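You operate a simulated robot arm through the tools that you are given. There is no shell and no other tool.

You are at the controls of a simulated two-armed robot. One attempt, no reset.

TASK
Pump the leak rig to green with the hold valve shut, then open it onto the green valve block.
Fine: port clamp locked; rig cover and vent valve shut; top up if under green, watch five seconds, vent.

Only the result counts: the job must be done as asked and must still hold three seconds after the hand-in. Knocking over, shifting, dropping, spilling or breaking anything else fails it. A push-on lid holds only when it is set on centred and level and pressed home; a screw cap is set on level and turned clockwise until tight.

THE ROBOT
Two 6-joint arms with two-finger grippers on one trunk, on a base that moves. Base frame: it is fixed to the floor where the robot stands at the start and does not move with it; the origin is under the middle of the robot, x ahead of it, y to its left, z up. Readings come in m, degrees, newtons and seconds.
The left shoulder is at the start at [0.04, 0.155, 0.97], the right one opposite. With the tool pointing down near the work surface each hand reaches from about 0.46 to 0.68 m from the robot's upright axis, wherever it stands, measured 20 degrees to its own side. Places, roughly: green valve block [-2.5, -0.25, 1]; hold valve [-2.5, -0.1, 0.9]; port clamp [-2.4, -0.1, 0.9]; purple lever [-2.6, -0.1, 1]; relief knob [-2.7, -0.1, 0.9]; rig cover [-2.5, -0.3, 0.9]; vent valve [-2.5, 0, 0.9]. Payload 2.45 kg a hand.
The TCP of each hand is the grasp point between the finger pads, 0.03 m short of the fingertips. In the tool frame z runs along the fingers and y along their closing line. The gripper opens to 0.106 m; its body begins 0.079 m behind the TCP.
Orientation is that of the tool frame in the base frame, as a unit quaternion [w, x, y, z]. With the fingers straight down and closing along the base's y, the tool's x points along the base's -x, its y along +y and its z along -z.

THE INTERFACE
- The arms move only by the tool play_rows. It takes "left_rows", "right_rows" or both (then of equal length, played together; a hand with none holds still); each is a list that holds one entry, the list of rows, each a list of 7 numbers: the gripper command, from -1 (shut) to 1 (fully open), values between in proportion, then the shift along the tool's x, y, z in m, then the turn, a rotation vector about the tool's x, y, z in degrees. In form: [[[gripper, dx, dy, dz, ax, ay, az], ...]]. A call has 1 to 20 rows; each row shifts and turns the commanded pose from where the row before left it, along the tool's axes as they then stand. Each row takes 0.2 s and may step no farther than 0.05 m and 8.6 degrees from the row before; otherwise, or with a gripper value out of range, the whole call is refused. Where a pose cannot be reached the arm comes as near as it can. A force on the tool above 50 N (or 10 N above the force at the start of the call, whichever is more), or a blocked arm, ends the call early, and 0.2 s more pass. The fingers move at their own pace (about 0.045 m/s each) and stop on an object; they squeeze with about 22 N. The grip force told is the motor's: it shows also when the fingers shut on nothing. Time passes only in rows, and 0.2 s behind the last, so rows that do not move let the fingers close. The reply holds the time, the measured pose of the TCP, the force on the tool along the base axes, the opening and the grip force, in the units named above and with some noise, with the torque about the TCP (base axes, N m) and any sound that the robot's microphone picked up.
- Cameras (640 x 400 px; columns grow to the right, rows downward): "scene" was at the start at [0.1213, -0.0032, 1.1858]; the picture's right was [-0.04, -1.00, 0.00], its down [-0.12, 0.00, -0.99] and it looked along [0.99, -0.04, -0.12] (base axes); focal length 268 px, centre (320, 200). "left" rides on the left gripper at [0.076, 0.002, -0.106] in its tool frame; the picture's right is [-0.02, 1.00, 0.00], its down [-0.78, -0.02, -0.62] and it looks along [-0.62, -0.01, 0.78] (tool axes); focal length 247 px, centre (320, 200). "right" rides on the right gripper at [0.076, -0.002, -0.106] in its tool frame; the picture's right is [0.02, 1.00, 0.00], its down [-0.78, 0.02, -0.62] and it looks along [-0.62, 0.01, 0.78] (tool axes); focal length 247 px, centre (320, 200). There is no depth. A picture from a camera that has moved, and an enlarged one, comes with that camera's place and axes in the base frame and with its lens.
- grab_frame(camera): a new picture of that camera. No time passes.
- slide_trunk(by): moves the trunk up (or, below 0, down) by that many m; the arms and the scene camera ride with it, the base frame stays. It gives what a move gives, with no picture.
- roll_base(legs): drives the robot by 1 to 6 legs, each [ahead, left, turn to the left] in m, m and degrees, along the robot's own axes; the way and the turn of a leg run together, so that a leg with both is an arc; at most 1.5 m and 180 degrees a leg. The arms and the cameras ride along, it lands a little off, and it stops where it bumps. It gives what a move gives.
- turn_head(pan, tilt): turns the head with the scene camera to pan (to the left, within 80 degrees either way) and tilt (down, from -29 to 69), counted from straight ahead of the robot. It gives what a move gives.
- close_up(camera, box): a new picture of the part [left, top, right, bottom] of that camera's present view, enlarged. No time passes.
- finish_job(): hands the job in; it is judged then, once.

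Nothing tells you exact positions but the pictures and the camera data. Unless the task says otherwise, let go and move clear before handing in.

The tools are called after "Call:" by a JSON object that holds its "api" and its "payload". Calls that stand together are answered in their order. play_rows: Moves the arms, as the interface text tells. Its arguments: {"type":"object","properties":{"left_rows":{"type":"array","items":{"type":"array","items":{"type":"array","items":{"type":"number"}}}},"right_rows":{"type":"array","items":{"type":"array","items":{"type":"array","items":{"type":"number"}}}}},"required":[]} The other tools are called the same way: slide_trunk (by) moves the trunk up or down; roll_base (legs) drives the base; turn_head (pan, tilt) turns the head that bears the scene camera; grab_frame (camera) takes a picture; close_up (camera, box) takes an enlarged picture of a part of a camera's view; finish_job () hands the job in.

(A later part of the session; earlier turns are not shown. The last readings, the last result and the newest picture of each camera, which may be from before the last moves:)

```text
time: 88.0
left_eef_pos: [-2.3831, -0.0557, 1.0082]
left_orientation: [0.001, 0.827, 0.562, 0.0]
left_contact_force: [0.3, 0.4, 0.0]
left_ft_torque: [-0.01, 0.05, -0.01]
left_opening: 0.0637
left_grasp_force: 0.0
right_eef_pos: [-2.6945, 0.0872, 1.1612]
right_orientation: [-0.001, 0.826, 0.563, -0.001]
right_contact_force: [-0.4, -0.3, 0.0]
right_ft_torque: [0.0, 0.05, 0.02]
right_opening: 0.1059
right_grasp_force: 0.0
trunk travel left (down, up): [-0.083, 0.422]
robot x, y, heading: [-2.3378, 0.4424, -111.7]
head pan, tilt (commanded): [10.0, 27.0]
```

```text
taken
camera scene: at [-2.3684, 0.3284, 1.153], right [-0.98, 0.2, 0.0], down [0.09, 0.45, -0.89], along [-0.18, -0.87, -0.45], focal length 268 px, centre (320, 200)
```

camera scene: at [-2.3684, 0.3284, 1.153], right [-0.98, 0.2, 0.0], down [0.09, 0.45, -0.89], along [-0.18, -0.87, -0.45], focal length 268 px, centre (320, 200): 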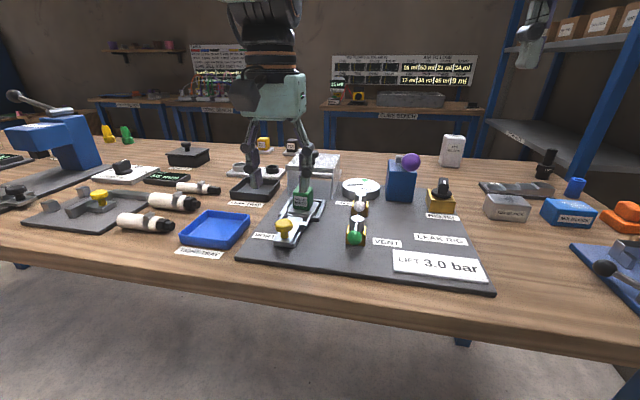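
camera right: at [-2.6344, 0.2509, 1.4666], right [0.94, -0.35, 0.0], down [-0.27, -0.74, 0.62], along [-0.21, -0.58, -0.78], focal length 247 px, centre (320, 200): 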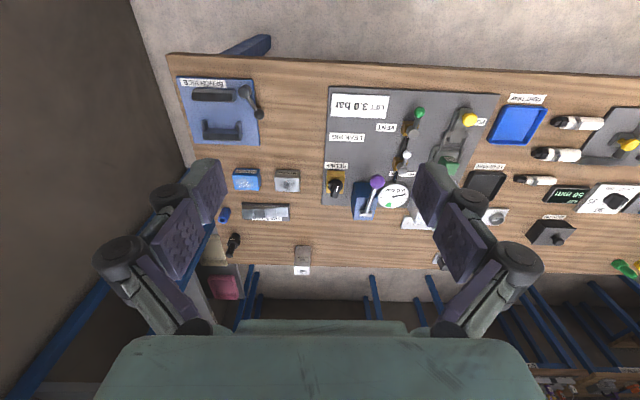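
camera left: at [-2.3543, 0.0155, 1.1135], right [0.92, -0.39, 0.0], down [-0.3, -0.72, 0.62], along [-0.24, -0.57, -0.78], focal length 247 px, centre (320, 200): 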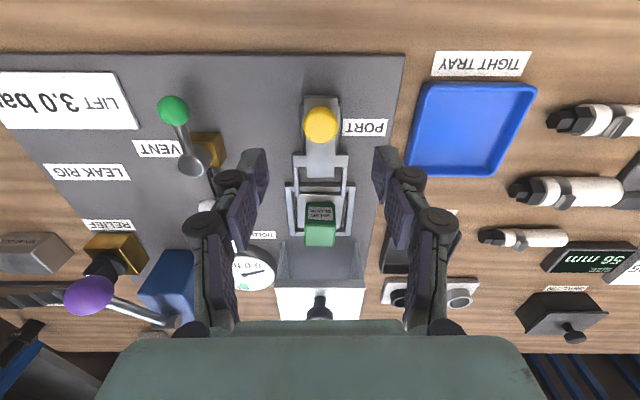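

The knob is nicely under the left hand (about 3–4 mm off). I correct, go down and close on the yellow knob.

Call:
{"api": "play_rows", "payload": {"left_rows": [[[0.2, -0.004, 0.003, 0.03, 0, 0, 0], [0.2, 0, 0, 0.03, 0, 0, 0], [0.2, 0, 0, 0.028, 0, 0, 0], [-0.6, 0, 0, 0, 0, 0, 0], [-0.6, 0, 0, 0, 0, 0, 0], [-0.6, 0, 0, 0, 0, 0, 0], [-0.6, 0, 0, 0, 0, 0, 0]]]}}

Call:
{"api": "grab_frame", "payload": {"camera": "left"}}

Call:
{"api": "close_up", "payload": {"camera": "scene", "box": [240, 170, 340, 250]}}

```text
time: 89.6
left_eef_pos: [-2.3842, -0.0602, 0.9218]
left_orientation: [0.001, 0.827, 0.562, 0.001]
left_contact_force: [-19.1, 7.8, -5.4]
left_ft_torque: [0.04, 0.18, 0.01]
left_opening: 0.0284
left_grasp_force: 31.0
right_eef_pos: [-2.6987, 0.09, 1.1597]
right_orientation: [0.001, 0.827, 0.562, 0.001]
right_contact_force: [-0.6, 0.8, 0.9]
right_ft_torque: [0.02, 0.0, -0.02]
right_opening: 0.1061
right_grasp_force: 0.1
trunk travel left (down, up): [-0.083, 0.422]
robot x, y, heading: [-2.3395, 0.4485, -111.8]
head pan, tilt (commanded): [10.0, 27.0]
```

```text
taken
camera left: at [-2.3562, 0.0114, 1.027], right [0.92, -0.39, 0.0], down [-0.3, -0.72, 0.62], along [-0.24, -0.57, -0.78], focal length 247 px, centre (320, 200)
```

left: 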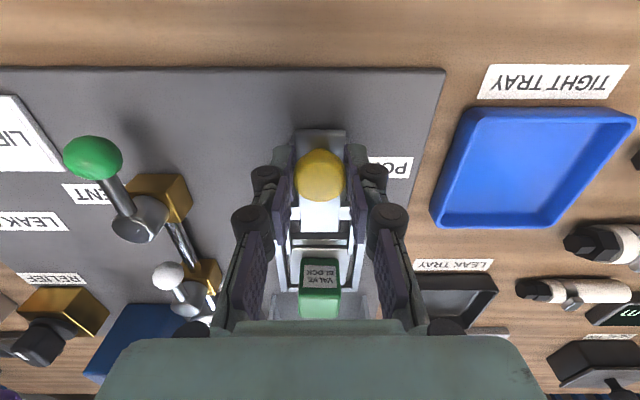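

```text
5.00 times, centred on (290, 210) of scene
camera zoom: at [-2.373, 0.3299, 1.153], right [-0.98, 0.2, 0.0], down [0.09, 0.44, -0.89], along [-0.18, -0.87, -0.45], focal length 1342 px, centre (470, 150)
```

zoom: 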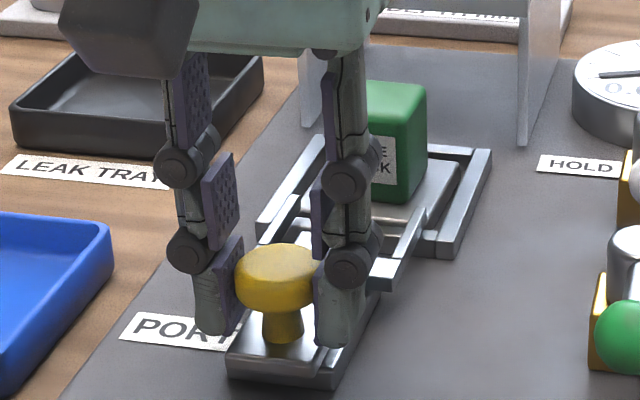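

Gripped the knob with a sideways load of ~20 N (hand slightly off to the left). I ease the hand 3 mm to the right and then try a tiny lift.

Call:
{"api": "play_rows", "payload": {"left_rows": [[[-0.6, 0, -0.0015, 0, 0, 0, 0], [-0.6, 0, -0.0015, 0, 0, 0, 0], [-0.6, 0, 0, -0.001, 0, 0, 0], [-0.6, 0, 0, -0.001, 0, 0, 0]]]}}

```text
time: 90.6
left_eef_pos: [-2.3854, -0.0613, 0.9209]
left_orientation: [0.0, 0.827, 0.563, 0.001]
left_contact_force: [-0.3, 0.6, -16.5]
left_ft_torque: [-0.97, 0.28, -0.03]
left_opening: 0.0282
left_grasp_force: 45.4
right_eef_pos: [-2.6957, 0.0873, 1.1601]
right_orientation: [0.0, 0.826, 0.563, 0.001]
right_contact_force: [-0.2, -0.6, -0.1]
right_ft_torque: [0.0, -0.03, 0.01]
right_opening: 0.1062
right_grasp_force: 0.1
trunk travel left (down, up): [-0.083, 0.422]
robot x, y, heading: [-2.3409, 0.4481, -111.6]
head pan, tilt (commanded): [10.0, 27.0]
```

Lifting 2 mm gives ~11 N of resistance, i.e. it holds. I undo that and test the fore-aft direction lightly.

Call:
{"api": "play_rows", "payload": {"left_rows": [[[-0.6, 0, 0, 0.001, 0, 0, 0], [-0.6, 0, 0, 0.001, 0, 0, 0], [-0.6, -0.0015, 0, 0, 0, 0, 0], [-0.6, -0.0015, 0, 0, 0, 0, 0]]]}}

Call:
{"api": "play_rows", "payload": {"left_rows": [[[-0.6, 0.0015, 0, 0, 0, 0, 0], [-0.6, 0.0015, 0, 0, 0, 0, 0], [-0.6, 0.0015, 0, 0, 0, 0, 0], [-0.6, 0.0015, 0, 0, 0, 0, 0]]]}}

```text
time: 91.6
left_eef_pos: [-2.3855, -0.0628, 0.9213]
left_orientation: [0.0, 0.827, 0.563, -0.001]
left_contact_force: [7.5, -1.9, 2.9]
left_ft_torque: [1.1, -0.56, 0.0]
left_opening: 0.028
left_grasp_force: 44.9
right_eef_pos: [-2.6941, 0.0892, 1.1599]
right_orientation: [-0.001, 0.827, 0.563, -0.001]
right_contact_force: [-0.1, 0.5, 0.0]
right_ft_torque: [0.0, 0.0, 0.02]
right_opening: 0.1059
right_grasp_force: 0.0
trunk travel left (down, up): [-0.083, 0.422]
robot x, y, heading: [-2.3368, 0.4489, -111.6]
head pan, tilt (commanded): [10.0, 27.0]
```

```text
time: 92.6
left_eef_pos: [-2.3849, -0.0611, 0.9216]
left_orientation: [0.001, 0.827, 0.562, -0.003]
left_contact_force: [5.7, -14.0, 6.7]
left_ft_torque: [0.2, -0.35, 0.06]
left_opening: 0.0279
left_grasp_force: 44.9
right_eef_pos: [-2.6941, 0.0878, 1.1611]
right_orientation: [-0.001, 0.827, 0.563, -0.001]
right_contact_force: [-0.4, 0.6, 0.3]
right_ft_torque: [-0.01, 0.01, 0.0]
right_opening: 0.106
right_grasp_force: 0.0
trunk travel left (down, up): [-0.083, 0.422]
robot x, y, heading: [-2.339, 0.4467, -111.5]
head pan, tilt (commanded): [10.0, 27.0]
```

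Backward it's blocked, but forward there was little resistance. I probe forward a few more millimetres.

Call:
{"api": "play_rows", "payload": {"left_rows": [[[-0.6, -0.0015, 0, 0, 0, 0, 0], [-0.6, -0.0015, 0, 0, 0, 0, 0], [-0.6, -0.0015, 0, 0, 0, 0, 0], [-0.6, -0.0015, 0, 0, 0, 0, 0], [-0.6, 0, 0, 0, 0, 0, 0]]]}}

Call:
{"api": "play_rows", "payload": {"left_rows": [[[-0.6, -0.0015, 0, 0, 0, 0, 0], [-0.6, -0.0015, 0, 0, 0, 0, 0], [-0.6, 0, 0, 0, 0, 0, 0]]]}}

```text
time: 93.8
left_eef_pos: [-2.3858, -0.0616, 0.9217]
left_orientation: [-0.001, 0.827, 0.563, 0.0]
left_contact_force: [11.1, -4.0, 5.0]
left_ft_torque: [0.55, -0.32, 0.01]
left_opening: 0.0281
left_grasp_force: 45.1
right_eef_pos: [-2.694, 0.0895, 1.1605]
right_orientation: [0.0, 0.827, 0.563, -0.001]
right_contact_force: [-0.4, 0.6, -1.0]
right_ft_torque: [0.02, -0.03, 0.02]
right_opening: 0.1059
right_grasp_force: 0.0
trunk travel left (down, up): [-0.083, 0.422]
robot x, y, heading: [-2.3409, 0.4438, -111.8]
head pan, tilt (commanded): [10.0, 27.0]
```

```text
time: 94.6
left_eef_pos: [-2.3868, -0.0641, 0.9214]
left_orientation: [0.0, 0.827, 0.563, -0.001]
left_contact_force: [9.8, -2.7, 4.9]
left_ft_torque: [0.62, -0.36, 0.06]
left_opening: 0.0281
left_grasp_force: 45.1
right_eef_pos: [-2.6944, 0.0894, 1.1605]
right_orientation: [-0.001, 0.827, 0.562, -0.001]
right_contact_force: [0.4, 1.2, 0.2]
right_ft_torque: [0.05, -0.01, -0.02]
right_opening: 0.106
right_grasp_force: 0.0
trunk travel left (down, up): [-0.083, 0.422]
robot x, y, heading: [-2.3429, 0.4461, -111.6]
head pan, tilt (commanded): [10.0, 27.0]
```

Call:
{"api": "play_rows", "payload": {"left_rows": [[[-0.6, -0.0025, -0.0005, 0, 0, 0, 0], [-0.6, -0.0025, -0.0005, 0, 0, 0, 0], [-0.6, -0.0025, 0, 0, 0, 0, 0], [-0.6, -0.0025, 0, 0, 0, 0, 0], [-0.6, 0, 0, 0, 0, 0, 0]]]}}

Call:
{"api": "close_up", "payload": {"camera": "scene", "box": [240, 170, 340, 250]}}

Call:
{"api": "grab_frame", "payload": {"camera": "left"}}

```text
time: 95.8
left_eef_pos: [-2.3912, -0.0755, 0.9216]
left_orientation: [-0.001, 0.826, 0.563, -0.001]
left_contact_force: [15.7, -6.9, 6.4]
left_ft_torque: [0.25, -0.39, 0.1]
left_opening: 0.0279
left_grasp_force: 44.9
right_eef_pos: [-2.6929, 0.0885, 1.1604]
right_orientation: [-0.001, 0.827, 0.563, -0.002]
right_contact_force: [0.3, 0.0, 0.1]
right_ft_torque: [0.01, 0.0, -0.01]
right_opening: 0.1061
right_grasp_force: 0.2
trunk travel left (down, up): [-0.083, 0.422]
robot x, y, heading: [-2.3391, 0.4457, -111.5]
head pan, tilt (commanded): [10.0, 27.0]
```

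```text
5.00 times, centred on (290, 210) of scene
camera zoom: at [-2.368, 0.3289, 1.1531], right [-0.98, 0.2, 0.0], down [0.09, 0.45, -0.89], along [-0.18, -0.87, -0.45], focal length 1342 px, centre (470, 150)
```

zoom: 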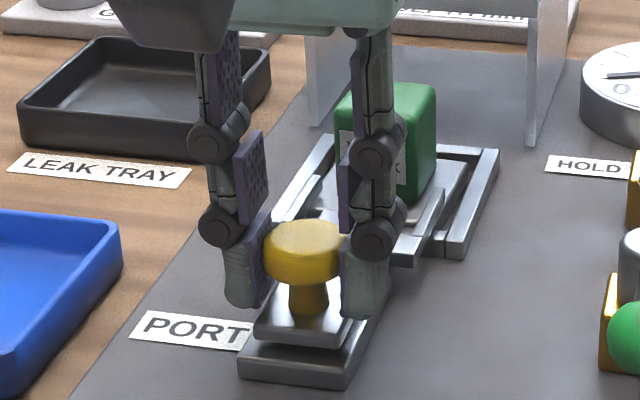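

```text
taken
camera left: at [-2.3624, -0.004, 1.0267], right [0.92, -0.39, 0.0], down [-0.3, -0.72, 0.62], along [-0.24, -0.57, -0.78], focal length 247 px, centre (320, 200)
```

left: 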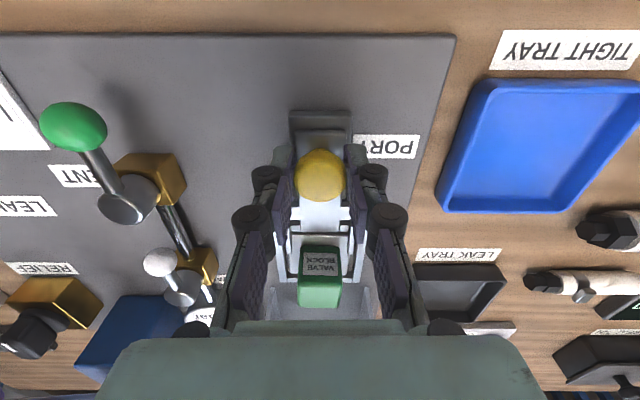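

It is a sliding clamp: the carriage moved forward and the fork goes over the block's pad. I keep pushing it forward, easing the side load, until it reaches its end.

Call:
{"api": "play_rows", "payload": {"left_rows": [[[-0.6, -0.0025, 0.0015, 0, 0, 0, 0], [-0.6, -0.0025, 0.001, 0, 0, 0, 0], [-0.6, -0.0025, 0, 0, 0, 0, 0], [-0.6, -0.0025, 0, 0, 0, 0, 0], [-0.6, 0, 0, 0, 0, 0, 0]]]}}

Call:
{"api": "play_rows", "payload": {"left_rows": [[[-0.6, -0.0025, 0, 0, 0, 0, 0], [-0.6, -0.0025, 0, 0, 0, 0, 0], [-0.6, -0.0025, 0, 0, 0, 0, 0], [-0.6, -0.0025, 0, 0, 0, 0, 0], [-0.6, 0, 0, 0, 0, 0, 0]]]}}

```text
time: 97.0
left_eef_pos: [-2.3951, -0.0842, 0.9203]
left_orientation: [0.001, 0.827, 0.563, -0.001]
left_contact_force: [-8.2, 2.7, 2.2]
left_ft_torque: [-0.35, 0.38, 0.08]
left_opening: 0.0279
left_grasp_force: 45.2
right_eef_pos: [-2.697, 0.0897, 1.1604]
right_orientation: [0.001, 0.827, 0.563, 0.0]
right_contact_force: [0.2, -0.7, 0.0]
right_ft_torque: [0.04, 0.02, 0.0]
right_opening: 0.1061
right_grasp_force: 0.1
trunk travel left (down, up): [-0.083, 0.422]
robot x, y, heading: [-2.3376, 0.4471, -111.5]
head pan, tilt (commanded): [10.0, 27.0]
```

```text
time: 98.2
left_eef_pos: [-2.399, -0.0944, 0.921]
left_orientation: [0.001, 0.826, 0.563, 0.0]
left_contact_force: [-12.1, 0.5, -1.0]
left_ft_torque: [0.46, -0.06, 0.01]
left_opening: 0.0281
left_grasp_force: 44.8
right_eef_pos: [-2.6969, 0.089, 1.1598]
right_orientation: [0.001, 0.827, 0.563, 0.0]
right_contact_force: [0.2, -0.3, 0.7]
right_ft_torque: [-0.01, -0.02, -0.02]
right_opening: 0.1062
right_grasp_force: 0.1
trunk travel left (down, up): [-0.083, 0.422]
robot x, y, heading: [-2.3384, 0.4427, -111.3]
head pan, tilt (commanded): [10.0, 27.0]
```

Call:
{"api": "play_rows", "payload": {"left_rows": [[[-0.6, -0.0025, -0.0015, 0, 0, 0, 0], [-0.6, -0.0025, 0, 0, 0, 0, 0], [-0.6, -0.0025, 0, 0, 0, 0, 0], [-0.6, -0.0025, 0, 0, 0, 0, 0], [-0.6, 0, 0, 0, 0, 0, 0]]]}}

Call:
{"api": "close_up", "payload": {"camera": "scene", "box": [240, 170, 340, 250]}}

```text
time: 99.4
left_eef_pos: [-2.4006, -0.0969, 0.9212]
left_orientation: [-0.002, 0.827, 0.563, 0.005]
left_contact_force: [8.0, 32.3, -6.5]
left_ft_torque: [0.01, 0.0, 0.04]
left_opening: 0.0279
left_grasp_force: 44.7
right_eef_pos: [-2.6934, 0.0933, 1.1607]
right_orientation: [0.001, 0.827, 0.563, -0.002]
right_contact_force: [0.1, 0.9, -0.6]
right_ft_torque: [0.02, 0.0, -0.01]
right_opening: 0.1059
right_grasp_force: 0.1
trunk travel left (down, up): [-0.083, 0.422]
robot x, y, heading: [-2.337, 0.4461, -111.5]
head pan, tilt (commanded): [10.0, 27.0]
```

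```text
5.00 times, centred on (290, 210) of scene
camera zoom: at [-2.369, 0.3331, 1.1535], right [-0.98, 0.2, 0.0], down [0.09, 0.44, -0.89], along [-0.18, -0.87, -0.45], focal length 1342 px, centre (470, 150)
```

zoom: 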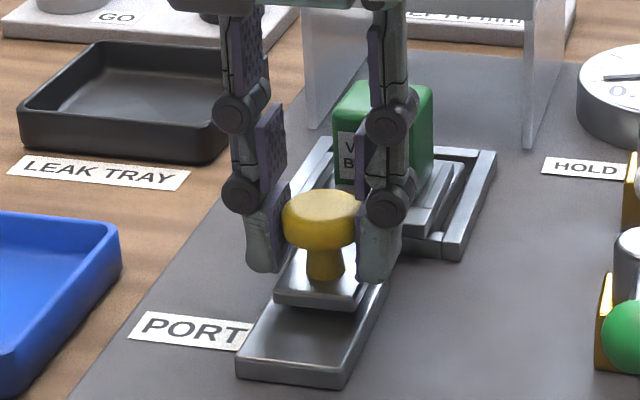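

The carriage hit its end stop (33 N) after about 38 mm. I open the hand, rise and check that it stays.

Call:
{"api": "play_rows", "payload": {"left_rows": [[[0.3, 0.003, 0, 0, 0, 0, 0], [0.3, 0, 0, 0, 0, 0, 0], [0.3, 0, 0, 0, 0, 0, 0], [0.3, 0, 0, -0.03, 0, 0, 0], [0.3, 0, 0, -0.04, 0, 0, 0], [0.3, 0, 0, -0.04, 0, 0, 0]]]}}

Call:
{"api": "grab_frame", "payload": {"camera": "left"}}

Call:
{"api": "close_up", "payload": {"camera": "scene", "box": [240, 170, 340, 250]}}

```text
time: 100.8
left_eef_pos: [-2.4004, -0.1005, 1.0312]
left_orientation: [0.0, 0.827, 0.562, 0.001]
left_contact_force: [0.7, 0.7, 0.4]
left_ft_torque: [0.04, 0.01, 0.01]
left_opening: 0.0693
left_grasp_force: 0.0
right_eef_pos: [-2.6952, 0.0879, 1.1596]
right_orientation: [-0.001, 0.826, 0.563, 0.0]
right_contact_force: [-0.4, -0.4, 0.3]
right_ft_torque: [0.03, -0.02, -0.01]
right_opening: 0.106
right_grasp_force: 0.0
trunk travel left (down, up): [-0.083, 0.422]
robot x, y, heading: [-2.3402, 0.4455, -111.5]
head pan, tilt (commanded): [10.0, 27.0]
```

```text
taken
camera left: at [-2.3715, -0.0288, 1.1373], right [0.92, -0.39, 0.0], down [-0.3, -0.72, 0.62], along [-0.24, -0.57, -0.78], focal length 247 px, centre (320, 200)
```

left: 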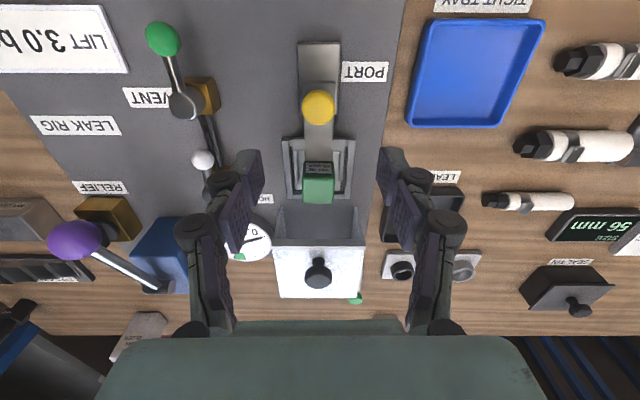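

```text
5.00 times, centred on (290, 210) of scene
camera zoom: at [-2.3707, 0.3282, 1.1529], right [-0.98, 0.2, 0.0], down [0.09, 0.45, -0.89], along [-0.18, -0.87, -0.46], focal length 1342 px, centre (470, 150)
```

zoom: 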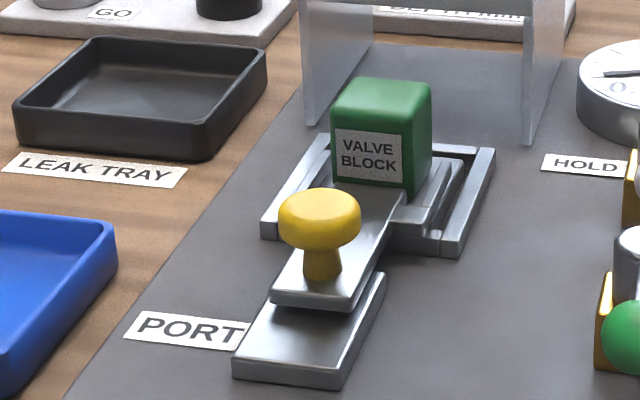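

The carriage stays locked against the block. Next is the cover: I move the left hand ahead above its black knob.

Call:
{"api": "play_rows", "payload": {"left_rows": [[[0.2, -0.04, -0.002, -0.01, 0, 0, 0], [0.2, -0.04, -0.002, 0, 0, 0, 0], [0.2, -0.04, -0.002, 0, 0, 0, 0], [0.2, -0.038, -0.001, 0, 0, 0, 0], [0.2, 0, 0, 0, 0, 0, 0]]]}}

Call:
{"api": "grab_frame", "payload": {"camera": "left"}}

Call:
{"api": "grab_frame", "payload": {"camera": "scene"}}

```text
time: 102.0
left_eef_pos: [-2.4304, -0.179, 1.0315]
left_orientation: [0.0, 0.827, 0.562, 0.001]
left_contact_force: [-0.7, -0.4, -0.7]
left_ft_torque: [0.05, 0.03, -0.03]
left_opening: 0.0637
left_grasp_force: 0.2
left hand out of reach, approached as far as the arm can: row 3, 4
right_eef_pos: [-2.6954, 0.0878, 1.1605]
right_orientation: [-0.001, 0.826, 0.563, 0.0]
right_contact_force: [0.6, -0.4, -0.4]
right_ft_torque: [0.03, -0.04, -0.01]
right_opening: 0.1059
right_grasp_force: 0.0
trunk travel left (down, up): [-0.083, 0.422]
robot x, y, heading: [-2.3379, 0.4442, -111.5]
head pan, tilt (commanded): [10.0, 27.0]
```

```text
taken
camera left: at [-2.4015, -0.1074, 1.1378], right [0.92, -0.39, 0.0], down [-0.3, -0.72, 0.62], along [-0.24, -0.57, -0.78], focal length 247 px, centre (320, 200)
```

left: 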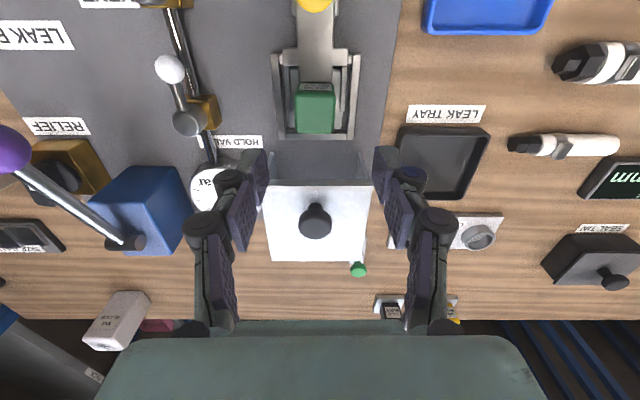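

```text
taken
camera scene: at [-2.3706, 0.3272, 1.1527], right [-0.98, 0.2, 0.0], down [0.09, 0.45, -0.89], along [-0.18, -0.87, -0.46], focal length 268 px, centre (320, 200)
```

scene: 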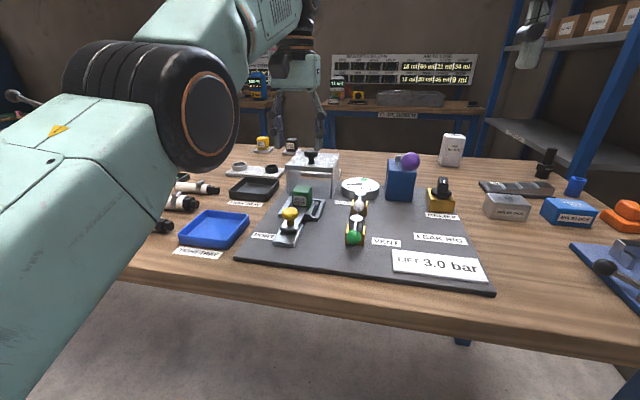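

The cover knob is ~8 cm beyond the left hand's reach, so I drive the base 8 cm closer with the hands high.

Call:
{"api": "roll_base", "payload": {"legs": [[0.08, 0, 0]]}}

Call:
{"api": "grab_frame", "payload": {"camera": "left"}}

Call:
{"api": "grab_frame", "payload": {"camera": "scene"}}

```text
time: 103.1
left_eef_pos: [-2.4377, -0.2039, 1.0265]
left_orientation: [-0.006, 0.825, 0.564, 0.01]
left_contact_force: [-0.3, -1.3, -0.5]
left_ft_torque: [0.12, -0.1, 0.01]
left_opening: 0.0636
left_grasp_force: 0.1
right_eef_pos: [-2.7083, 0.0557, 1.1578]
right_orientation: [-0.002, 0.826, 0.564, 0.003]
right_contact_force: [-0.2, -1.3, -1.0]
right_ft_torque: [0.1, -0.03, -0.02]
right_opening: 0.106
right_grasp_force: 0.0
trunk travel left (down, up): [-0.083, 0.422]
robot x, y, heading: [-2.3508, 0.4246, -111.5]
head pan, tilt (commanded): [10.0, 27.0]
stopped in leg 1: the robot was blocked; the commanded pose is now the measured one
```

```text
taken
camera left: at [-2.4107, -0.1344, 1.1329], right [0.92, -0.38, 0.0], down [-0.31, -0.74, 0.6], along [-0.23, -0.56, -0.8], focal length 247 px, centre (320, 200)
```

left: 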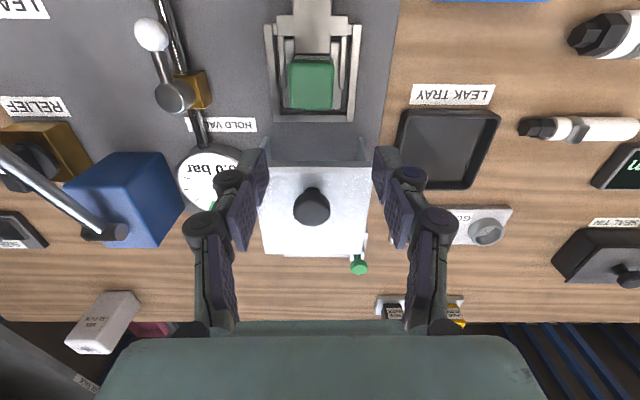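

```text
taken
camera scene: at [-2.3814, 0.2986, 1.1521], right [-0.98, 0.2, 0.0], down [0.09, 0.45, -0.89], along [-0.18, -0.87, -0.46], focal length 268 px, centre (320, 200)
```

scene: 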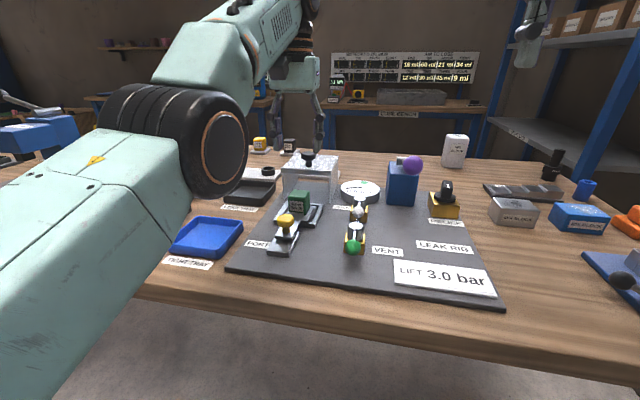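

The base was blocked after ~2.5 cm (it's right up against the bench), so I back off slightly. Raising the trunk should give the arm more horizontal reach; I'll combine that with a small tool tilt.

Call:
{"api": "roll_base", "payload": {"legs": [[-0.015, 0, 0]]}}

Call:
{"api": "slide_trunk", "payload": {"by": 0.15}}

Call:
{"api": "turn_head", "payload": {"pan": 5, "tilt": 42}}

Call:
{"api": "grab_frame", "payload": {"camera": "scene"}}

```text
time: 104.0
left_eef_pos: [-2.4301, -0.1813, 1.033]
left_orientation: [-0.002, 0.826, 0.563, 0.005]
left_contact_force: [0.5, 0.3, 0.3]
left_ft_torque: [-0.03, 0.02, 0.01]
left_opening: 0.0637
left_grasp_force: 0.0
right_eef_pos: [-2.699, 0.0793, 1.1624]
right_orientation: [0.001, 0.826, 0.564, -0.003]
right_contact_force: [1.6, 0.2, -0.1]
right_ft_torque: [-0.02, 0.02, -0.02]
right_opening: 0.1061
right_grasp_force: 0.0
trunk travel left (down, up): [-0.083, 0.422]
robot x, y, heading: [-2.3405, 0.4379, -111.6]
head pan, tilt (commanded): [10.0, 27.0]
```

```text
time: 105.7
left_eef_pos: [-2.4296, -0.1806, 1.1824]
left_orientation: [-0.003, 0.826, 0.563, 0.005]
left_contact_force: [-0.4, 0.1, 0.6]
left_ft_torque: [-0.03, 0.01, -0.01]
left_opening: 0.0637
left_grasp_force: 0.0
right_eef_pos: [-2.6983, 0.078, 1.3132]
right_orientation: [0.0, 0.826, 0.563, -0.002]
right_contact_force: [0.3, -0.5, 0.8]
right_ft_torque: [0.0, 0.0, -0.02]
right_opening: 0.106
right_grasp_force: 0.0
trunk travel left (down, up): [-0.233, 0.272]
robot x, y, heading: [-2.3422, 0.4422, -111.3]
head pan, tilt (commanded): [10.0, 27.0]
```

```text
time: 106.5
left_eef_pos: [-2.4307, -0.1814, 1.183]
left_orientation: [-0.003, 0.826, 0.564, 0.005]
left_contact_force: [0.5, 0.1, 0.3]
left_ft_torque: [-0.01, 0.0, -0.02]
left_opening: 0.0636
left_grasp_force: 0.1
right_eef_pos: [-2.6979, 0.0775, 1.3138]
right_orientation: [0.001, 0.826, 0.563, -0.001]
right_contact_force: [-0.1, 0.3, 0.1]
right_ft_torque: [-0.01, -0.01, 0.0]
right_opening: 0.1058
right_grasp_force: 0.2
trunk travel left (down, up): [-0.233, 0.272]
robot x, y, heading: [-2.3426, 0.4358, -111.3]
head pan, tilt (commanded): [5.0, 42.0]
```

```text
taken
camera scene: at [-2.3786, 0.3312, 1.2813], right [-0.96, 0.28, 0.0], down [0.19, 0.64, -0.74], along [-0.21, -0.71, -0.67], focal length 268 px, centre (320, 200)
```

scene: 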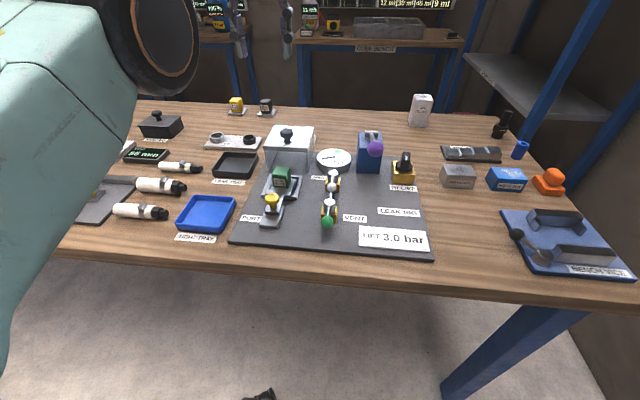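

Call:
{"api": "play_rows", "payload": {"left_rows": [[[0.2, -0.02, -0.002, 0.05, 0, 0, 0], [0.2, -0.02, -0.002, 0.05, 0, 0, 0], [0.2, -0.02, -0.002, 0.045, 0, 0, 0], [0.2, -0.012, -0.003, 0, 0, 0, 0], [0.2, 0, 0, 0, 0, 0, 0]]]}}

Call:
{"api": "grab_frame", "payload": {"camera": "left"}}

```text
refused: row 1 steps farther than a row can; nothing moved
```

```text
taken
camera left: at [-2.403, -0.1121, 1.2892], right [0.92, -0.38, 0.0], down [-0.31, -0.73, 0.61], along [-0.23, -0.57, -0.79], focal length 247 px, centre (320, 200)
```

left: 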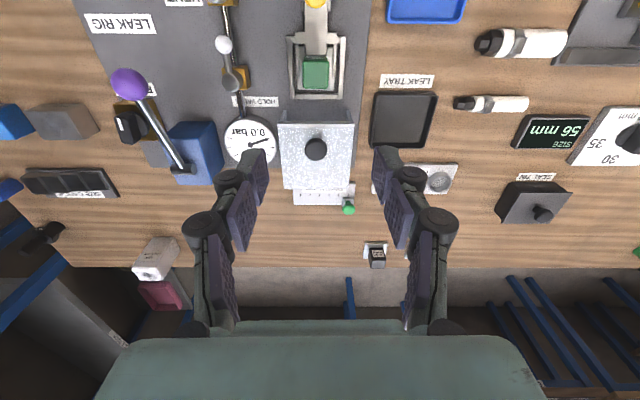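

Call:
{"api": "play_rows", "payload": {"left_rows": [[[0.2, -0.018, -0.002, 0.038, 0, 0, 0], [0.2, -0.018, -0.002, 0.038, 0, 0, 0], [0.2, -0.018, -0.002, 0.038, 0, 0, 0], [0.2, -0.018, -0.002, 0.031, 0, 0, 0], [0.2, 0, 0, 0, 0, 0, 0]]]}}

Call:
{"api": "grab_frame", "payload": {"camera": "left"}}

```text
time: 107.7
left_eef_pos: [-2.4535, -0.2282, 1.0324]
left_orientation: [-0.003, 0.826, 0.564, 0.005]
left_contact_force: [-0.5, 0.3, 0.5]
left_ft_torque: [0.01, -0.02, 0.01]
left_opening: 0.0635
left_grasp_force: 0.1
left hand out of reach, approached as far as the arm can: row 2, 3, 4
right_eef_pos: [-2.6995, 0.0784, 1.3139]
right_orientation: [0.001, 0.826, 0.563, -0.001]
right_contact_force: [-0.6, 0.6, -0.3]
right_ft_torque: [0.01, 0.0, 0.02]
right_opening: 0.1059
right_grasp_force: 0.1
trunk travel left (down, up): [-0.233, 0.272]
robot x, y, heading: [-2.3443, 0.4379, -111.4]
head pan, tilt (commanded): [5.0, 42.0]
```

```text
taken
camera left: at [-2.4258, -0.158, 1.1381], right [0.92, -0.38, 0.0], down [-0.31, -0.73, 0.61], along [-0.23, -0.57, -0.79], focal length 247 px, centre (320, 200)
```

left: 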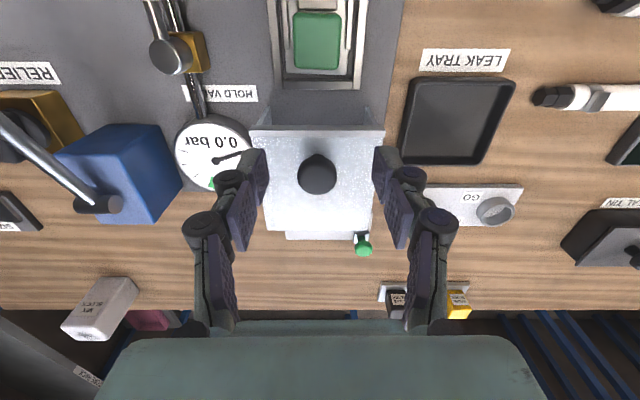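

Call:
{"api": "play_rows", "payload": {"left_rows": [[[0.2, 0, 0, 0, 0, -6, 0], [0.2, 0, 0, 0, 0, -6, 0], [0.2, 0, 0, 0, 0, -6, 0], [0.2, 0, 0, 0, 0, 0, 0]]]}}

Call:
{"api": "grab_frame", "payload": {"camera": "left"}}

```text
time: 108.7
left_eef_pos: [-2.4835, -0.2816, 1.0641]
left_orientation: [0.085, 0.817, 0.557, -0.123]
left_contact_force: [-0.2, -0.1, 0.0]
left_ft_torque: [0.01, 0.04, 0.02]
left_opening: 0.0637
left_grasp_force: 0.1
left hand out of reach, approached as far as the arm can: row 1, 2, 3
right_eef_pos: [-2.6992, 0.0758, 1.3124]
right_orientation: [0.0, 0.826, 0.564, -0.001]
right_contact_force: [-0.7, -0.9, -0.3]
right_ft_torque: [-0.02, 0.02, 0.02]
right_opening: 0.1062
right_grasp_force: 0.0
trunk travel left (down, up): [-0.233, 0.272]
robot x, y, heading: [-2.3448, 0.4408, -111.5]
head pan, tilt (commanded): [5.0, 42.0]
```

```text
taken
camera left: at [-2.4449, -0.1842, 1.1417], right [0.92, -0.38, 0.01], down [-0.22, -0.52, 0.83], along [-0.31, -0.76, -0.56], focal length 247 px, centre (320, 200)
```

left: 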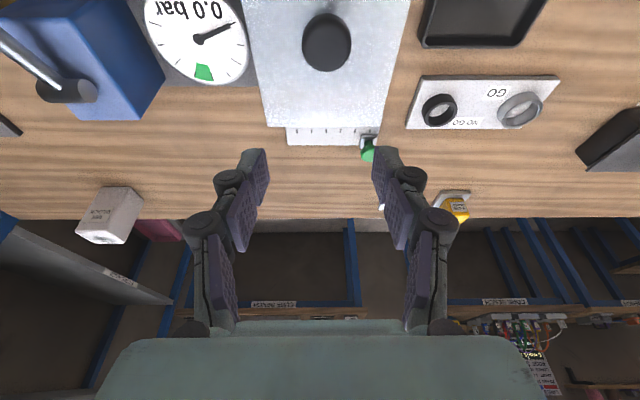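

Call:
{"api": "play_rows", "payload": {"left_rows": [[[0.2, 0.018, 0, 0.01, 0, 0, 0], [0.2, 0.018, 0, 0.01, 0, 0, 0], [0.2, 0, 0, 0, 0, 0, 0]]]}}

Call:
{"api": "grab_frame", "payload": {"camera": "left"}}

```text
time: 109.5
left_eef_pos: [-2.4895, -0.2812, 1.0429]
left_orientation: [0.086, 0.817, 0.557, -0.123]
left_contact_force: [-0.5, -0.1, 0.1]
left_ft_torque: [-0.02, 0.03, -0.01]
left_opening: 0.064
left_grasp_force: 0.1
left hand out of reach, approached as far as the arm can: row 1, 2
right_eef_pos: [-2.6994, 0.0784, 1.3134]
right_orientation: [0.001, 0.826, 0.564, -0.002]
right_contact_force: [-0.3, 0.0, -0.9]
right_ft_torque: [-0.01, 0.01, 0.01]
right_opening: 0.1059
right_grasp_force: 0.1
trunk travel left (down, up): [-0.233, 0.272]
robot x, y, heading: [-2.3475, 0.438, -111.4]
head pan, tilt (commanded): [5.0, 42.0]
```

```text
taken
camera left: at [-2.4512, -0.1835, 1.1213], right [0.92, -0.38, 0.01], down [-0.22, -0.52, 0.82], along [-0.31, -0.76, -0.57], focal length 247 px, centre (320, 200)
```

left: 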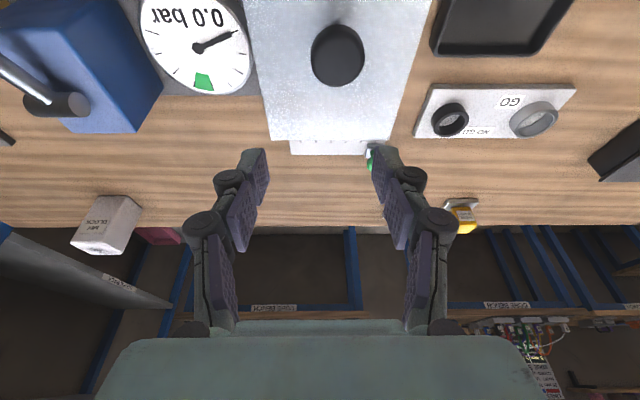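

Call:
{"api": "play_rows", "payload": {"left_rows": [[[0.2, 0.02, 0.005, 0, 0, 0, 0], [0.2, 0.018, 0.004, 0, 0, 0, 0], [0.2, 0, 0, 0, 0, 0, 0]]]}}

Call:
{"api": "grab_frame", "payload": {"camera": "left"}}

```text
time: 110.3
left_eef_pos: [-2.4876, -0.283, 1.0402]
left_orientation: [0.085, 0.816, 0.558, -0.123]
left_contact_force: [1.1, 0.9, -0.1]
left_ft_torque: [0.0, -0.02, -0.01]
left_opening: 0.0636
left_grasp_force: 0.0
left hand out of reach, approached as far as the arm can: row 1, 2
right_eef_pos: [-2.7001, 0.077, 1.3134]
right_orientation: [0.0, 0.827, 0.562, -0.002]
right_contact_force: [0.3, -0.3, 0.7]
right_ft_torque: [0.0, -0.01, 0.0]
right_opening: 0.106
right_grasp_force: 0.1
trunk travel left (down, up): [-0.233, 0.272]
robot x, y, heading: [-2.344, 0.4386, -111.4]
head pan, tilt (commanded): [5.0, 42.0]
```

```text
taken
camera left: at [-2.4497, -0.1857, 1.119], right [0.92, -0.38, 0.01], down [-0.22, -0.52, 0.83], along [-0.31, -0.76, -0.56], focal length 247 px, centre (320, 200)
```

left: 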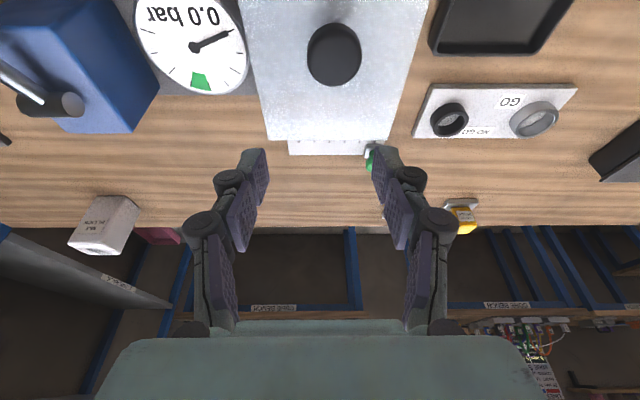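

Call:
{"api": "play_rows", "payload": {"left_rows": [[[0.2, 0.015, 0, 0, 0, 0, 0], [0.2, 0.015, 0, 0, 0, 0, 0], [0.2, 0, 0, 0, 0, 0, 0]]]}}

Call:
{"api": "play_rows", "payload": {"left_rows": [[[0.2, 0.015, 0, 0, 0, 0, 0], [0.2, 0, 0, 0, 0, 0, 0]]]}}

```text
time: 111.1
left_eef_pos: [-2.4876, -0.2836, 1.0391]
left_orientation: [0.085, 0.817, 0.557, -0.122]
left_contact_force: [-0.1, 0.5, -0.6]
left_ft_torque: [0.03, 0.01, 0.0]
left_opening: 0.0637
left_grasp_force: 0.1
left hand out of reach, approached as far as the arm can: row 1, 2
right_eef_pos: [-2.6989, 0.0768, 1.3127]
right_orientation: [0.001, 0.826, 0.564, -0.002]
right_contact_force: [-0.3, -0.1, -0.6]
right_ft_torque: [0.0, 0.0, -0.02]
right_opening: 0.1057
right_grasp_force: 0.0
trunk travel left (down, up): [-0.233, 0.272]
robot x, y, heading: [-2.342, 0.4405, -111.6]
head pan, tilt (commanded): [5.0, 42.0]
```

```text
time: 111.7
left_eef_pos: [-2.4882, -0.2841, 1.0407]
left_orientation: [0.085, 0.817, 0.556, -0.123]
left_contact_force: [-0.8, 0.5, 0.1]
left_ft_torque: [-0.03, 0.0, 0.0]
left_opening: 0.0634
left_grasp_force: 0.1
left hand out of reach, approached as far as the arm can: row 1
right_eef_pos: [-2.7001, 0.0765, 1.3132]
right_orientation: [0.001, 0.826, 0.564, -0.001]
right_contact_force: [0.6, -0.2, 0.4]
right_ft_torque: [0.02, 0.01, 0.02]
right_opening: 0.106
right_grasp_force: 0.0
trunk travel left (down, up): [-0.233, 0.272]
robot x, y, heading: [-2.3428, 0.4403, -111.5]
head pan, tilt (commanded): [5.0, 42.0]
```

Call:
{"api": "play_rows", "payload": {"left_rows": [[[0.2, 0.02, 0, -0.03, 0, 0, 0], [0.2, 0.02, 0, -0.03, 0, 0, 0], [0.2, 0, 0, 0, 0, 0, 0]]]}}

```text
time: 112.5
left_eef_pos: [-2.4888, -0.2671, 1.0963]
left_orientation: [0.084, 0.817, 0.557, -0.122]
left_contact_force: [0.0, 0.0, 0.0]
left_ft_torque: [0.03, -0.02, 0.01]
left_opening: 0.0634
left_grasp_force: 0.1
left hand out of reach, approached as far as the arm can: row 1, 2
right_eef_pos: [-2.7004, 0.0761, 1.3134]
right_orientation: [0.001, 0.826, 0.564, -0.001]
right_contact_force: [-0.1, 0.0, 0.7]
right_ft_torque: [-0.01, -0.02, -0.01]
right_opening: 0.1062
right_grasp_force: 0.1
trunk travel left (down, up): [-0.233, 0.272]
robot x, y, heading: [-2.3424, 0.4391, -111.9]
head pan, tilt (commanded): [5.0, 42.0]
```

The commanded pose and arm have drifted apart at the reach limit. I retract the left hand up and back and undo the tilt until the reach warnings stop, to resynchronise.

Call:
{"api": "play_rows", "payload": {"left_rows": [[[0.2, 0, 0, -0.02, 0, 6, 0], [0.2, 0, 0, -0.02, 0, 6, 0], [0.2, 0, 0, 0, 0, 6, 0], [0.2, 0, 0, 0, 0, 0, 0]]]}}

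Call:
{"api": "play_rows", "payload": {"left_rows": [[[0.2, 0.02, 0, 0, 0, 0, 0], [0.2, 0.02, 0, 0, 0, 0, 0], [0.2, 0.02, 0, 0, 0, 0, 0], [0.2, 0, 0, 0, 0, 0, 0]]]}}

```text
time: 113.5
left_eef_pos: [-2.4541, -0.2109, 1.1185]
left_orientation: [0.012, 0.826, 0.563, -0.014]
left_contact_force: [-0.9, -0.2, 0.1]
left_ft_torque: [-0.04, 0.0, 0.0]
left_opening: 0.0634
left_grasp_force: 0.0
left hand out of reach, approached as far as the arm can: row 1, 2, 3
right_eef_pos: [-2.7008, 0.0783, 1.3144]
right_orientation: [0.001, 0.826, 0.563, -0.002]
right_contact_force: [-0.8, 1.1, -0.3]
right_ft_torque: [0.01, 0.0, 0.02]
right_opening: 0.1061
right_grasp_force: 0.1
trunk travel left (down, up): [-0.233, 0.272]
robot x, y, heading: [-2.344, 0.4412, -111.5]
head pan, tilt (commanded): [5.0, 42.0]
```

```text
time: 114.5
left_eef_pos: [-2.4483, -0.2033, 1.1182]
left_orientation: [-0.002, 0.827, 0.563, 0.006]
left_contact_force: [0.7, 0.4, 0.0]
left_ft_torque: [0.0, -0.01, -0.01]
left_opening: 0.0634
left_grasp_force: 0.1
left hand out of reach, approached as far as the arm can: row 1, 2, 3
right_eef_pos: [-2.6999, 0.0766, 1.3131]
right_orientation: [0.002, 0.826, 0.563, -0.002]
right_contact_force: [-0.6, -0.6, -0.8]
right_ft_torque: [0.02, -0.02, 0.0]
right_opening: 0.1059
right_grasp_force: 0.2
trunk travel left (down, up): [-0.233, 0.272]
robot x, y, heading: [-2.3438, 0.4376, -111.3]
head pan, tilt (commanded): [5.0, 42.0]
```

Call:
{"api": "play_rows", "payload": {"left_rows": [[[0.2, 0, 0, 0, 0, 0, 0], [0.2, 0, 0, 0, 0, 0, 0], [0.2, 0, 0, 0, 0, 0, 0], [0.2, 0, 0, 0, 0, 0, 0]]]}}

Call:
{"api": "play_rows", "payload": {"left_rows": [[[0.2, 0.04, 0, 0, 0, 0, 0], [0.2, 0.04, 0, 0, 0, 0, 0], [0.2, 0, 0, 0, 0, 0, 0]]]}}

Call:
{"api": "grab_frame", "payload": {"camera": "scene"}}

```text
time: 115.5
left_eef_pos: [-2.449, -0.2045, 1.1173]
left_orientation: [-0.002, 0.826, 0.564, 0.006]
left_contact_force: [0.3, -1.2, -0.3]
left_ft_torque: [-0.02, 0.01, 0.03]
left_opening: 0.0636
left_grasp_force: 0.0
right_eef_pos: [-2.6994, 0.0774, 1.3134]
right_orientation: [0.001, 0.826, 0.563, -0.001]
right_contact_force: [-0.2, 0.2, -1.3]
right_ft_torque: [0.03, 0.0, 0.03]
right_opening: 0.1057
right_grasp_force: 0.0
trunk travel left (down, up): [-0.233, 0.272]
robot x, y, heading: [-2.34, 0.4381, -111.6]
head pan, tilt (commanded): [5.0, 42.0]
```

```text
time: 116.3
left_eef_pos: [-2.4481, -0.2027, 1.1167]
left_orientation: [-0.003, 0.826, 0.563, 0.007]
left_contact_force: [-0.6, 0.0, -0.7]
left_ft_torque: [-0.04, -0.01, 0.0]
left_opening: 0.0636
left_grasp_force: 0.0
left hand out of reach, approached as far as the arm can: row 1, 2
right_eef_pos: [-2.7001, 0.0782, 1.3125]
right_orientation: [0.001, 0.826, 0.564, -0.001]
right_contact_force: [0.2, -0.3, -0.3]
right_ft_torque: [0.02, -0.02, 0.02]
right_opening: 0.1059
right_grasp_force: 0.0
trunk travel left (down, up): [-0.233, 0.272]
robot x, y, heading: [-2.3409, 0.4323, -111.7]
head pan, tilt (commanded): [5.0, 42.0]
```

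```text
taken
camera scene: at [-2.3787, 0.3309, 1.2812], right [-0.96, 0.28, 0.0], down [0.19, 0.64, -0.74], along [-0.21, -0.71, -0.67], focal length 268 px, centre (320, 200)
```

scene: 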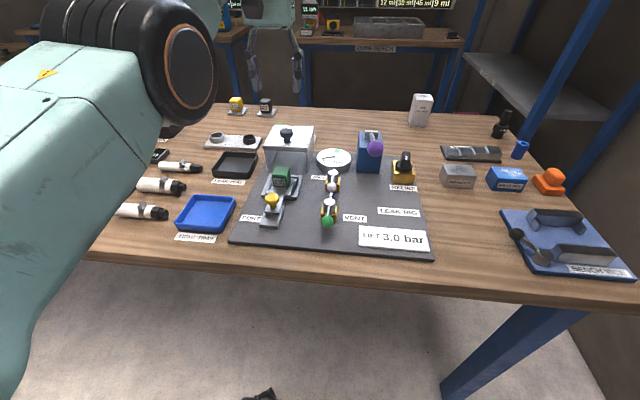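

Call:
{"api": "play_rows", "payload": {"left_rows": [[[0.2, 0.01, 0, -0.04, 0, 0, 0], [0.2, 0.01, 0, -0.04, 0, 0, 0], [0.2, 0, 0, 0, 0, 0, 0]]]}}

Call:
{"api": "play_rows", "payload": {"left_rows": [[[0.2, 0.02, 0.03, 0, 0, 0, 0], [0.2, 0.02, 0.03, 0, 0, 0, 0], [0.2, 0, 0, 0, 0, 0, 0]]]}}

```text
time: 117.1
left_eef_pos: [-2.4352, -0.1797, 1.1872]
left_orientation: [-0.004, 0.826, 0.564, 0.006]
left_contact_force: [-0.7, 0.1, 0.1]
left_ft_torque: [0.04, 0.0, 0.01]
left_opening: 0.0634
left_grasp_force: 0.1
left hand out of reach, approached as far as the arm can: row 1, 2
right_eef_pos: [-2.6995, 0.0763, 1.3112]
right_orientation: [0.001, 0.826, 0.563, -0.001]
right_contact_force: [0.6, 0.0, 0.1]
right_ft_torque: [0.01, -0.03, 0.02]
right_opening: 0.1058
right_grasp_force: 0.0
trunk travel left (down, up): [-0.233, 0.272]
robot x, y, heading: [-2.3448, 0.4374, -111.5]
head pan, tilt (commanded): [5.0, 42.0]
```

```text
time: 117.9
left_eef_pos: [-2.3667, -0.1653, 1.1866]
left_orientation: [-0.002, 0.826, 0.563, 0.007]
left_contact_force: [0.3, -1.0, -0.8]
left_ft_torque: [0.03, -0.03, 0.02]
left_opening: 0.0637
left_grasp_force: 0.1
right_eef_pos: [-2.7028, 0.0769, 1.3111]
right_orientation: [0.0, 0.826, 0.563, 0.0]
right_contact_force: [-0.7, 0.2, -0.5]
right_ft_torque: [-0.01, -0.02, -0.04]
right_opening: 0.106
right_grasp_force: 0.0
trunk travel left (down, up): [-0.233, 0.272]
robot x, y, heading: [-2.3426, 0.4399, -111.4]
head pan, tilt (commanded): [5.0, 42.0]
```

The arm responds again (it had locked at full stretch). I'll tilt the tool first in a comfortable place, then extend toward the knob, staying inside the reach.

Call:
{"api": "play_rows", "payload": {"left_rows": [[[0.2, 0, 0, 0, 0, -7, 0], [0.2, 0, 0, 0, 0, -7, 0], [0.2, 0, 0, 0, 0, -7, 0], [0.2, -0.0105, -0.0143, 0.043, 0, 0, 0], [0.2, -0.0105, -0.0143, 0.043, 0, 0, 0], [0.2, -0.0105, -0.0143, 0.043, 0, 0, 0], [0.2, -0.0105, -0.0143, 0.035, 0, 0, 0], [0.2, 0, 0, 0, 0, 0, 0]]]}}

Call:
{"api": "grab_frame", "payload": {"camera": "left"}}

Call:
{"api": "grab_frame", "payload": {"camera": "scene"}}

```text
time: 119.7
left_eef_pos: [-2.4556, -0.2327, 1.0498]
left_orientation: [0.1, 0.813, 0.554, -0.146]
left_contact_force: [-0.2, 0.9, 0.5]
left_ft_torque: [0.01, 0.0, -0.07]
left_opening: 0.0635
left_grasp_force: 0.0
right_eef_pos: [-2.7002, 0.0776, 1.3136]
right_orientation: [0.001, 0.826, 0.564, -0.001]
right_contact_force: [0.5, 0.3, -0.8]
right_ft_torque: [0.01, -0.03, -0.02]
right_opening: 0.1061
right_grasp_force: 0.1
trunk travel left (down, up): [-0.233, 0.272]
robot x, y, heading: [-2.3446, 0.4414, -111.8]
head pan, tilt (commanded): [5.0, 42.0]
```

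```text
taken
camera left: at [-2.4163, -0.1311, 1.1203], right [0.92, -0.38, 0.01], down [-0.21, -0.48, 0.85], along [-0.32, -0.79, -0.52], focal length 247 px, centre (320, 200)
```

left: 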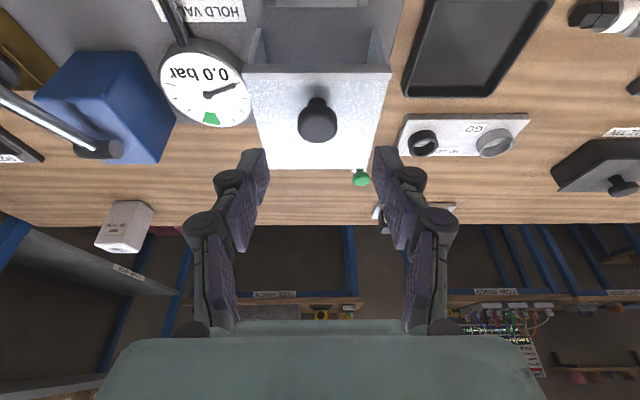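

```text
taken
camera scene: at [-2.3792, 0.3304, 1.2811], right [-0.96, 0.28, 0.0], down [0.19, 0.64, -0.74], along [-0.21, -0.71, -0.67], focal length 268 px, centre (320, 200)
```

scene: 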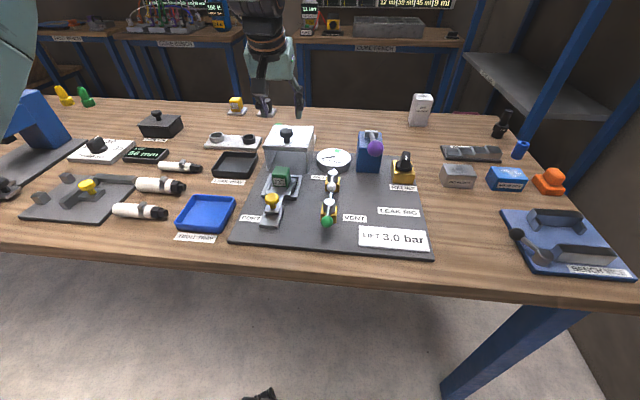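

In reach now, with the knob between the fingers laterally. I lower along the tilted axis and close on the black knob.

Call:
{"api": "play_rows", "payload": {"left_rows": [[[0.2, 0.0024, 0, 0.025, 0, 0, 0], [0.2, 0.0024, 0, 0.025, 0, 0, 0], [0.2, 0.0023, 0, 0.022, 0, 0, 0], [0.2, 0, 0, 0, 0, 0, 0]]]}}

Call:
{"api": "grab_frame", "payload": {"camera": "left"}}

Call:
{"api": "close_up", "payload": {"camera": "scene", "box": [240, 100, 340, 170]}}

```text
time: 120.7
left_eef_pos: [-2.4603, -0.2491, 0.9789]
left_orientation: [0.102, 0.813, 0.555, -0.145]
left_contact_force: [-0.5, 0.3, 0.2]
left_ft_torque: [-0.03, 0.02, -0.01]
left_opening: 0.0636
left_grasp_force: 0.0
right_eef_pos: [-2.7008, 0.0776, 1.3141]
right_orientation: [0.001, 0.826, 0.564, -0.001]
right_contact_force: [-0.7, -0.1, -0.2]
right_ft_torque: [0.01, -0.04, -0.01]
right_opening: 0.1059
right_grasp_force: 0.0
trunk travel left (down, up): [-0.233, 0.272]
robot x, y, heading: [-2.3467, 0.4369, -111.4]
head pan, tilt (commanded): [5.0, 42.0]
```

```text
taken
camera left: at [-2.4212, -0.1482, 1.0505], right [0.92, -0.38, 0.01], down [-0.21, -0.48, 0.85], along [-0.32, -0.79, -0.52], focal length 247 px, centre (320, 200)
```

left: 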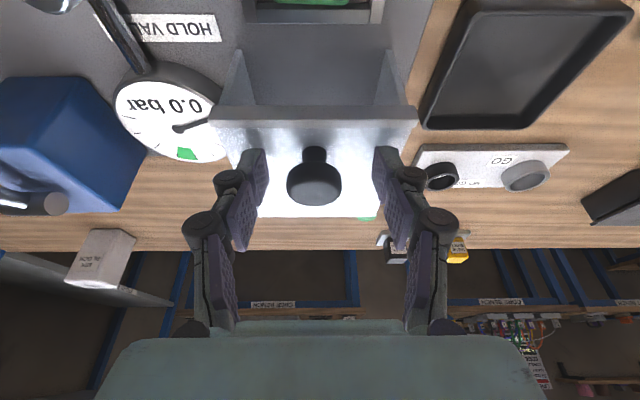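

```text
5.71 times, centred on (290, 135) of scene
camera zoom: at [-2.379, 0.3305, 1.2812], right [-0.96, 0.28, 0.0], down [0.19, 0.64, -0.74], along [-0.21, -0.71, -0.67], focal length 1533 px, centre (491, 571)
```

zoom: 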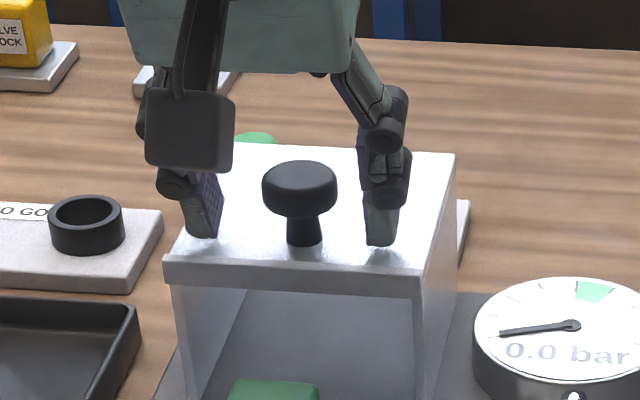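

Call:
{"api": "play_rows", "payload": {"left_rows": [[[0.2, 0, -0.0025, 0.002, 0, 0, 0], [-0.6, 0, 0, 0, 0, 0, 0], [-0.6, 0, 0, 0, 0, 0, 0], [-0.6, 0, 0, 0, 0, 0, 0], [-0.6, 0, 0, 0, 0, 0, 0]]]}}

Call:
{"api": "close_up", "payload": {"camera": "scene", "box": [240, 100, 340, 170]}}

```text
time: 121.9
left_eef_pos: [-2.4641, -0.2476, 0.9792]
left_orientation: [0.102, 0.813, 0.554, -0.146]
left_contact_force: [-2.8, 0.1, 10.2]
left_ft_torque: [-0.21, 0.2, 0.03]
left_opening: 0.0301
left_grasp_force: 41.6
right_eef_pos: [-2.7005, 0.0799, 1.3136]
right_orientation: [0.0, 0.826, 0.563, -0.001]
right_contact_force: [0.0, 0.5, -0.3]
right_ft_torque: [0.01, 0.02, 0.03]
right_opening: 0.1057
right_grasp_force: 0.0
trunk travel left (down, up): [-0.233, 0.272]
robot x, y, heading: [-2.3423, 0.4386, -111.3]
head pan, tilt (commanded): [5.0, 42.0]
```

```text
5.71 times, centred on (290, 135) of scene
camera zoom: at [-2.3789, 0.3325, 1.2814], right [-0.96, 0.28, 0.0], down [0.19, 0.64, -0.74], along [-0.21, -0.71, -0.67], focal length 1533 px, centre (491, 571)
```

zoom: 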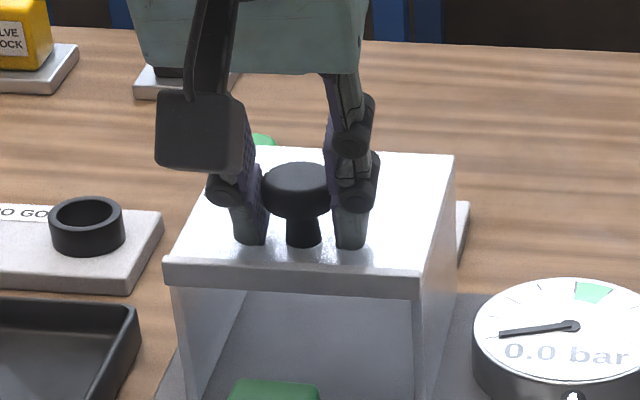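

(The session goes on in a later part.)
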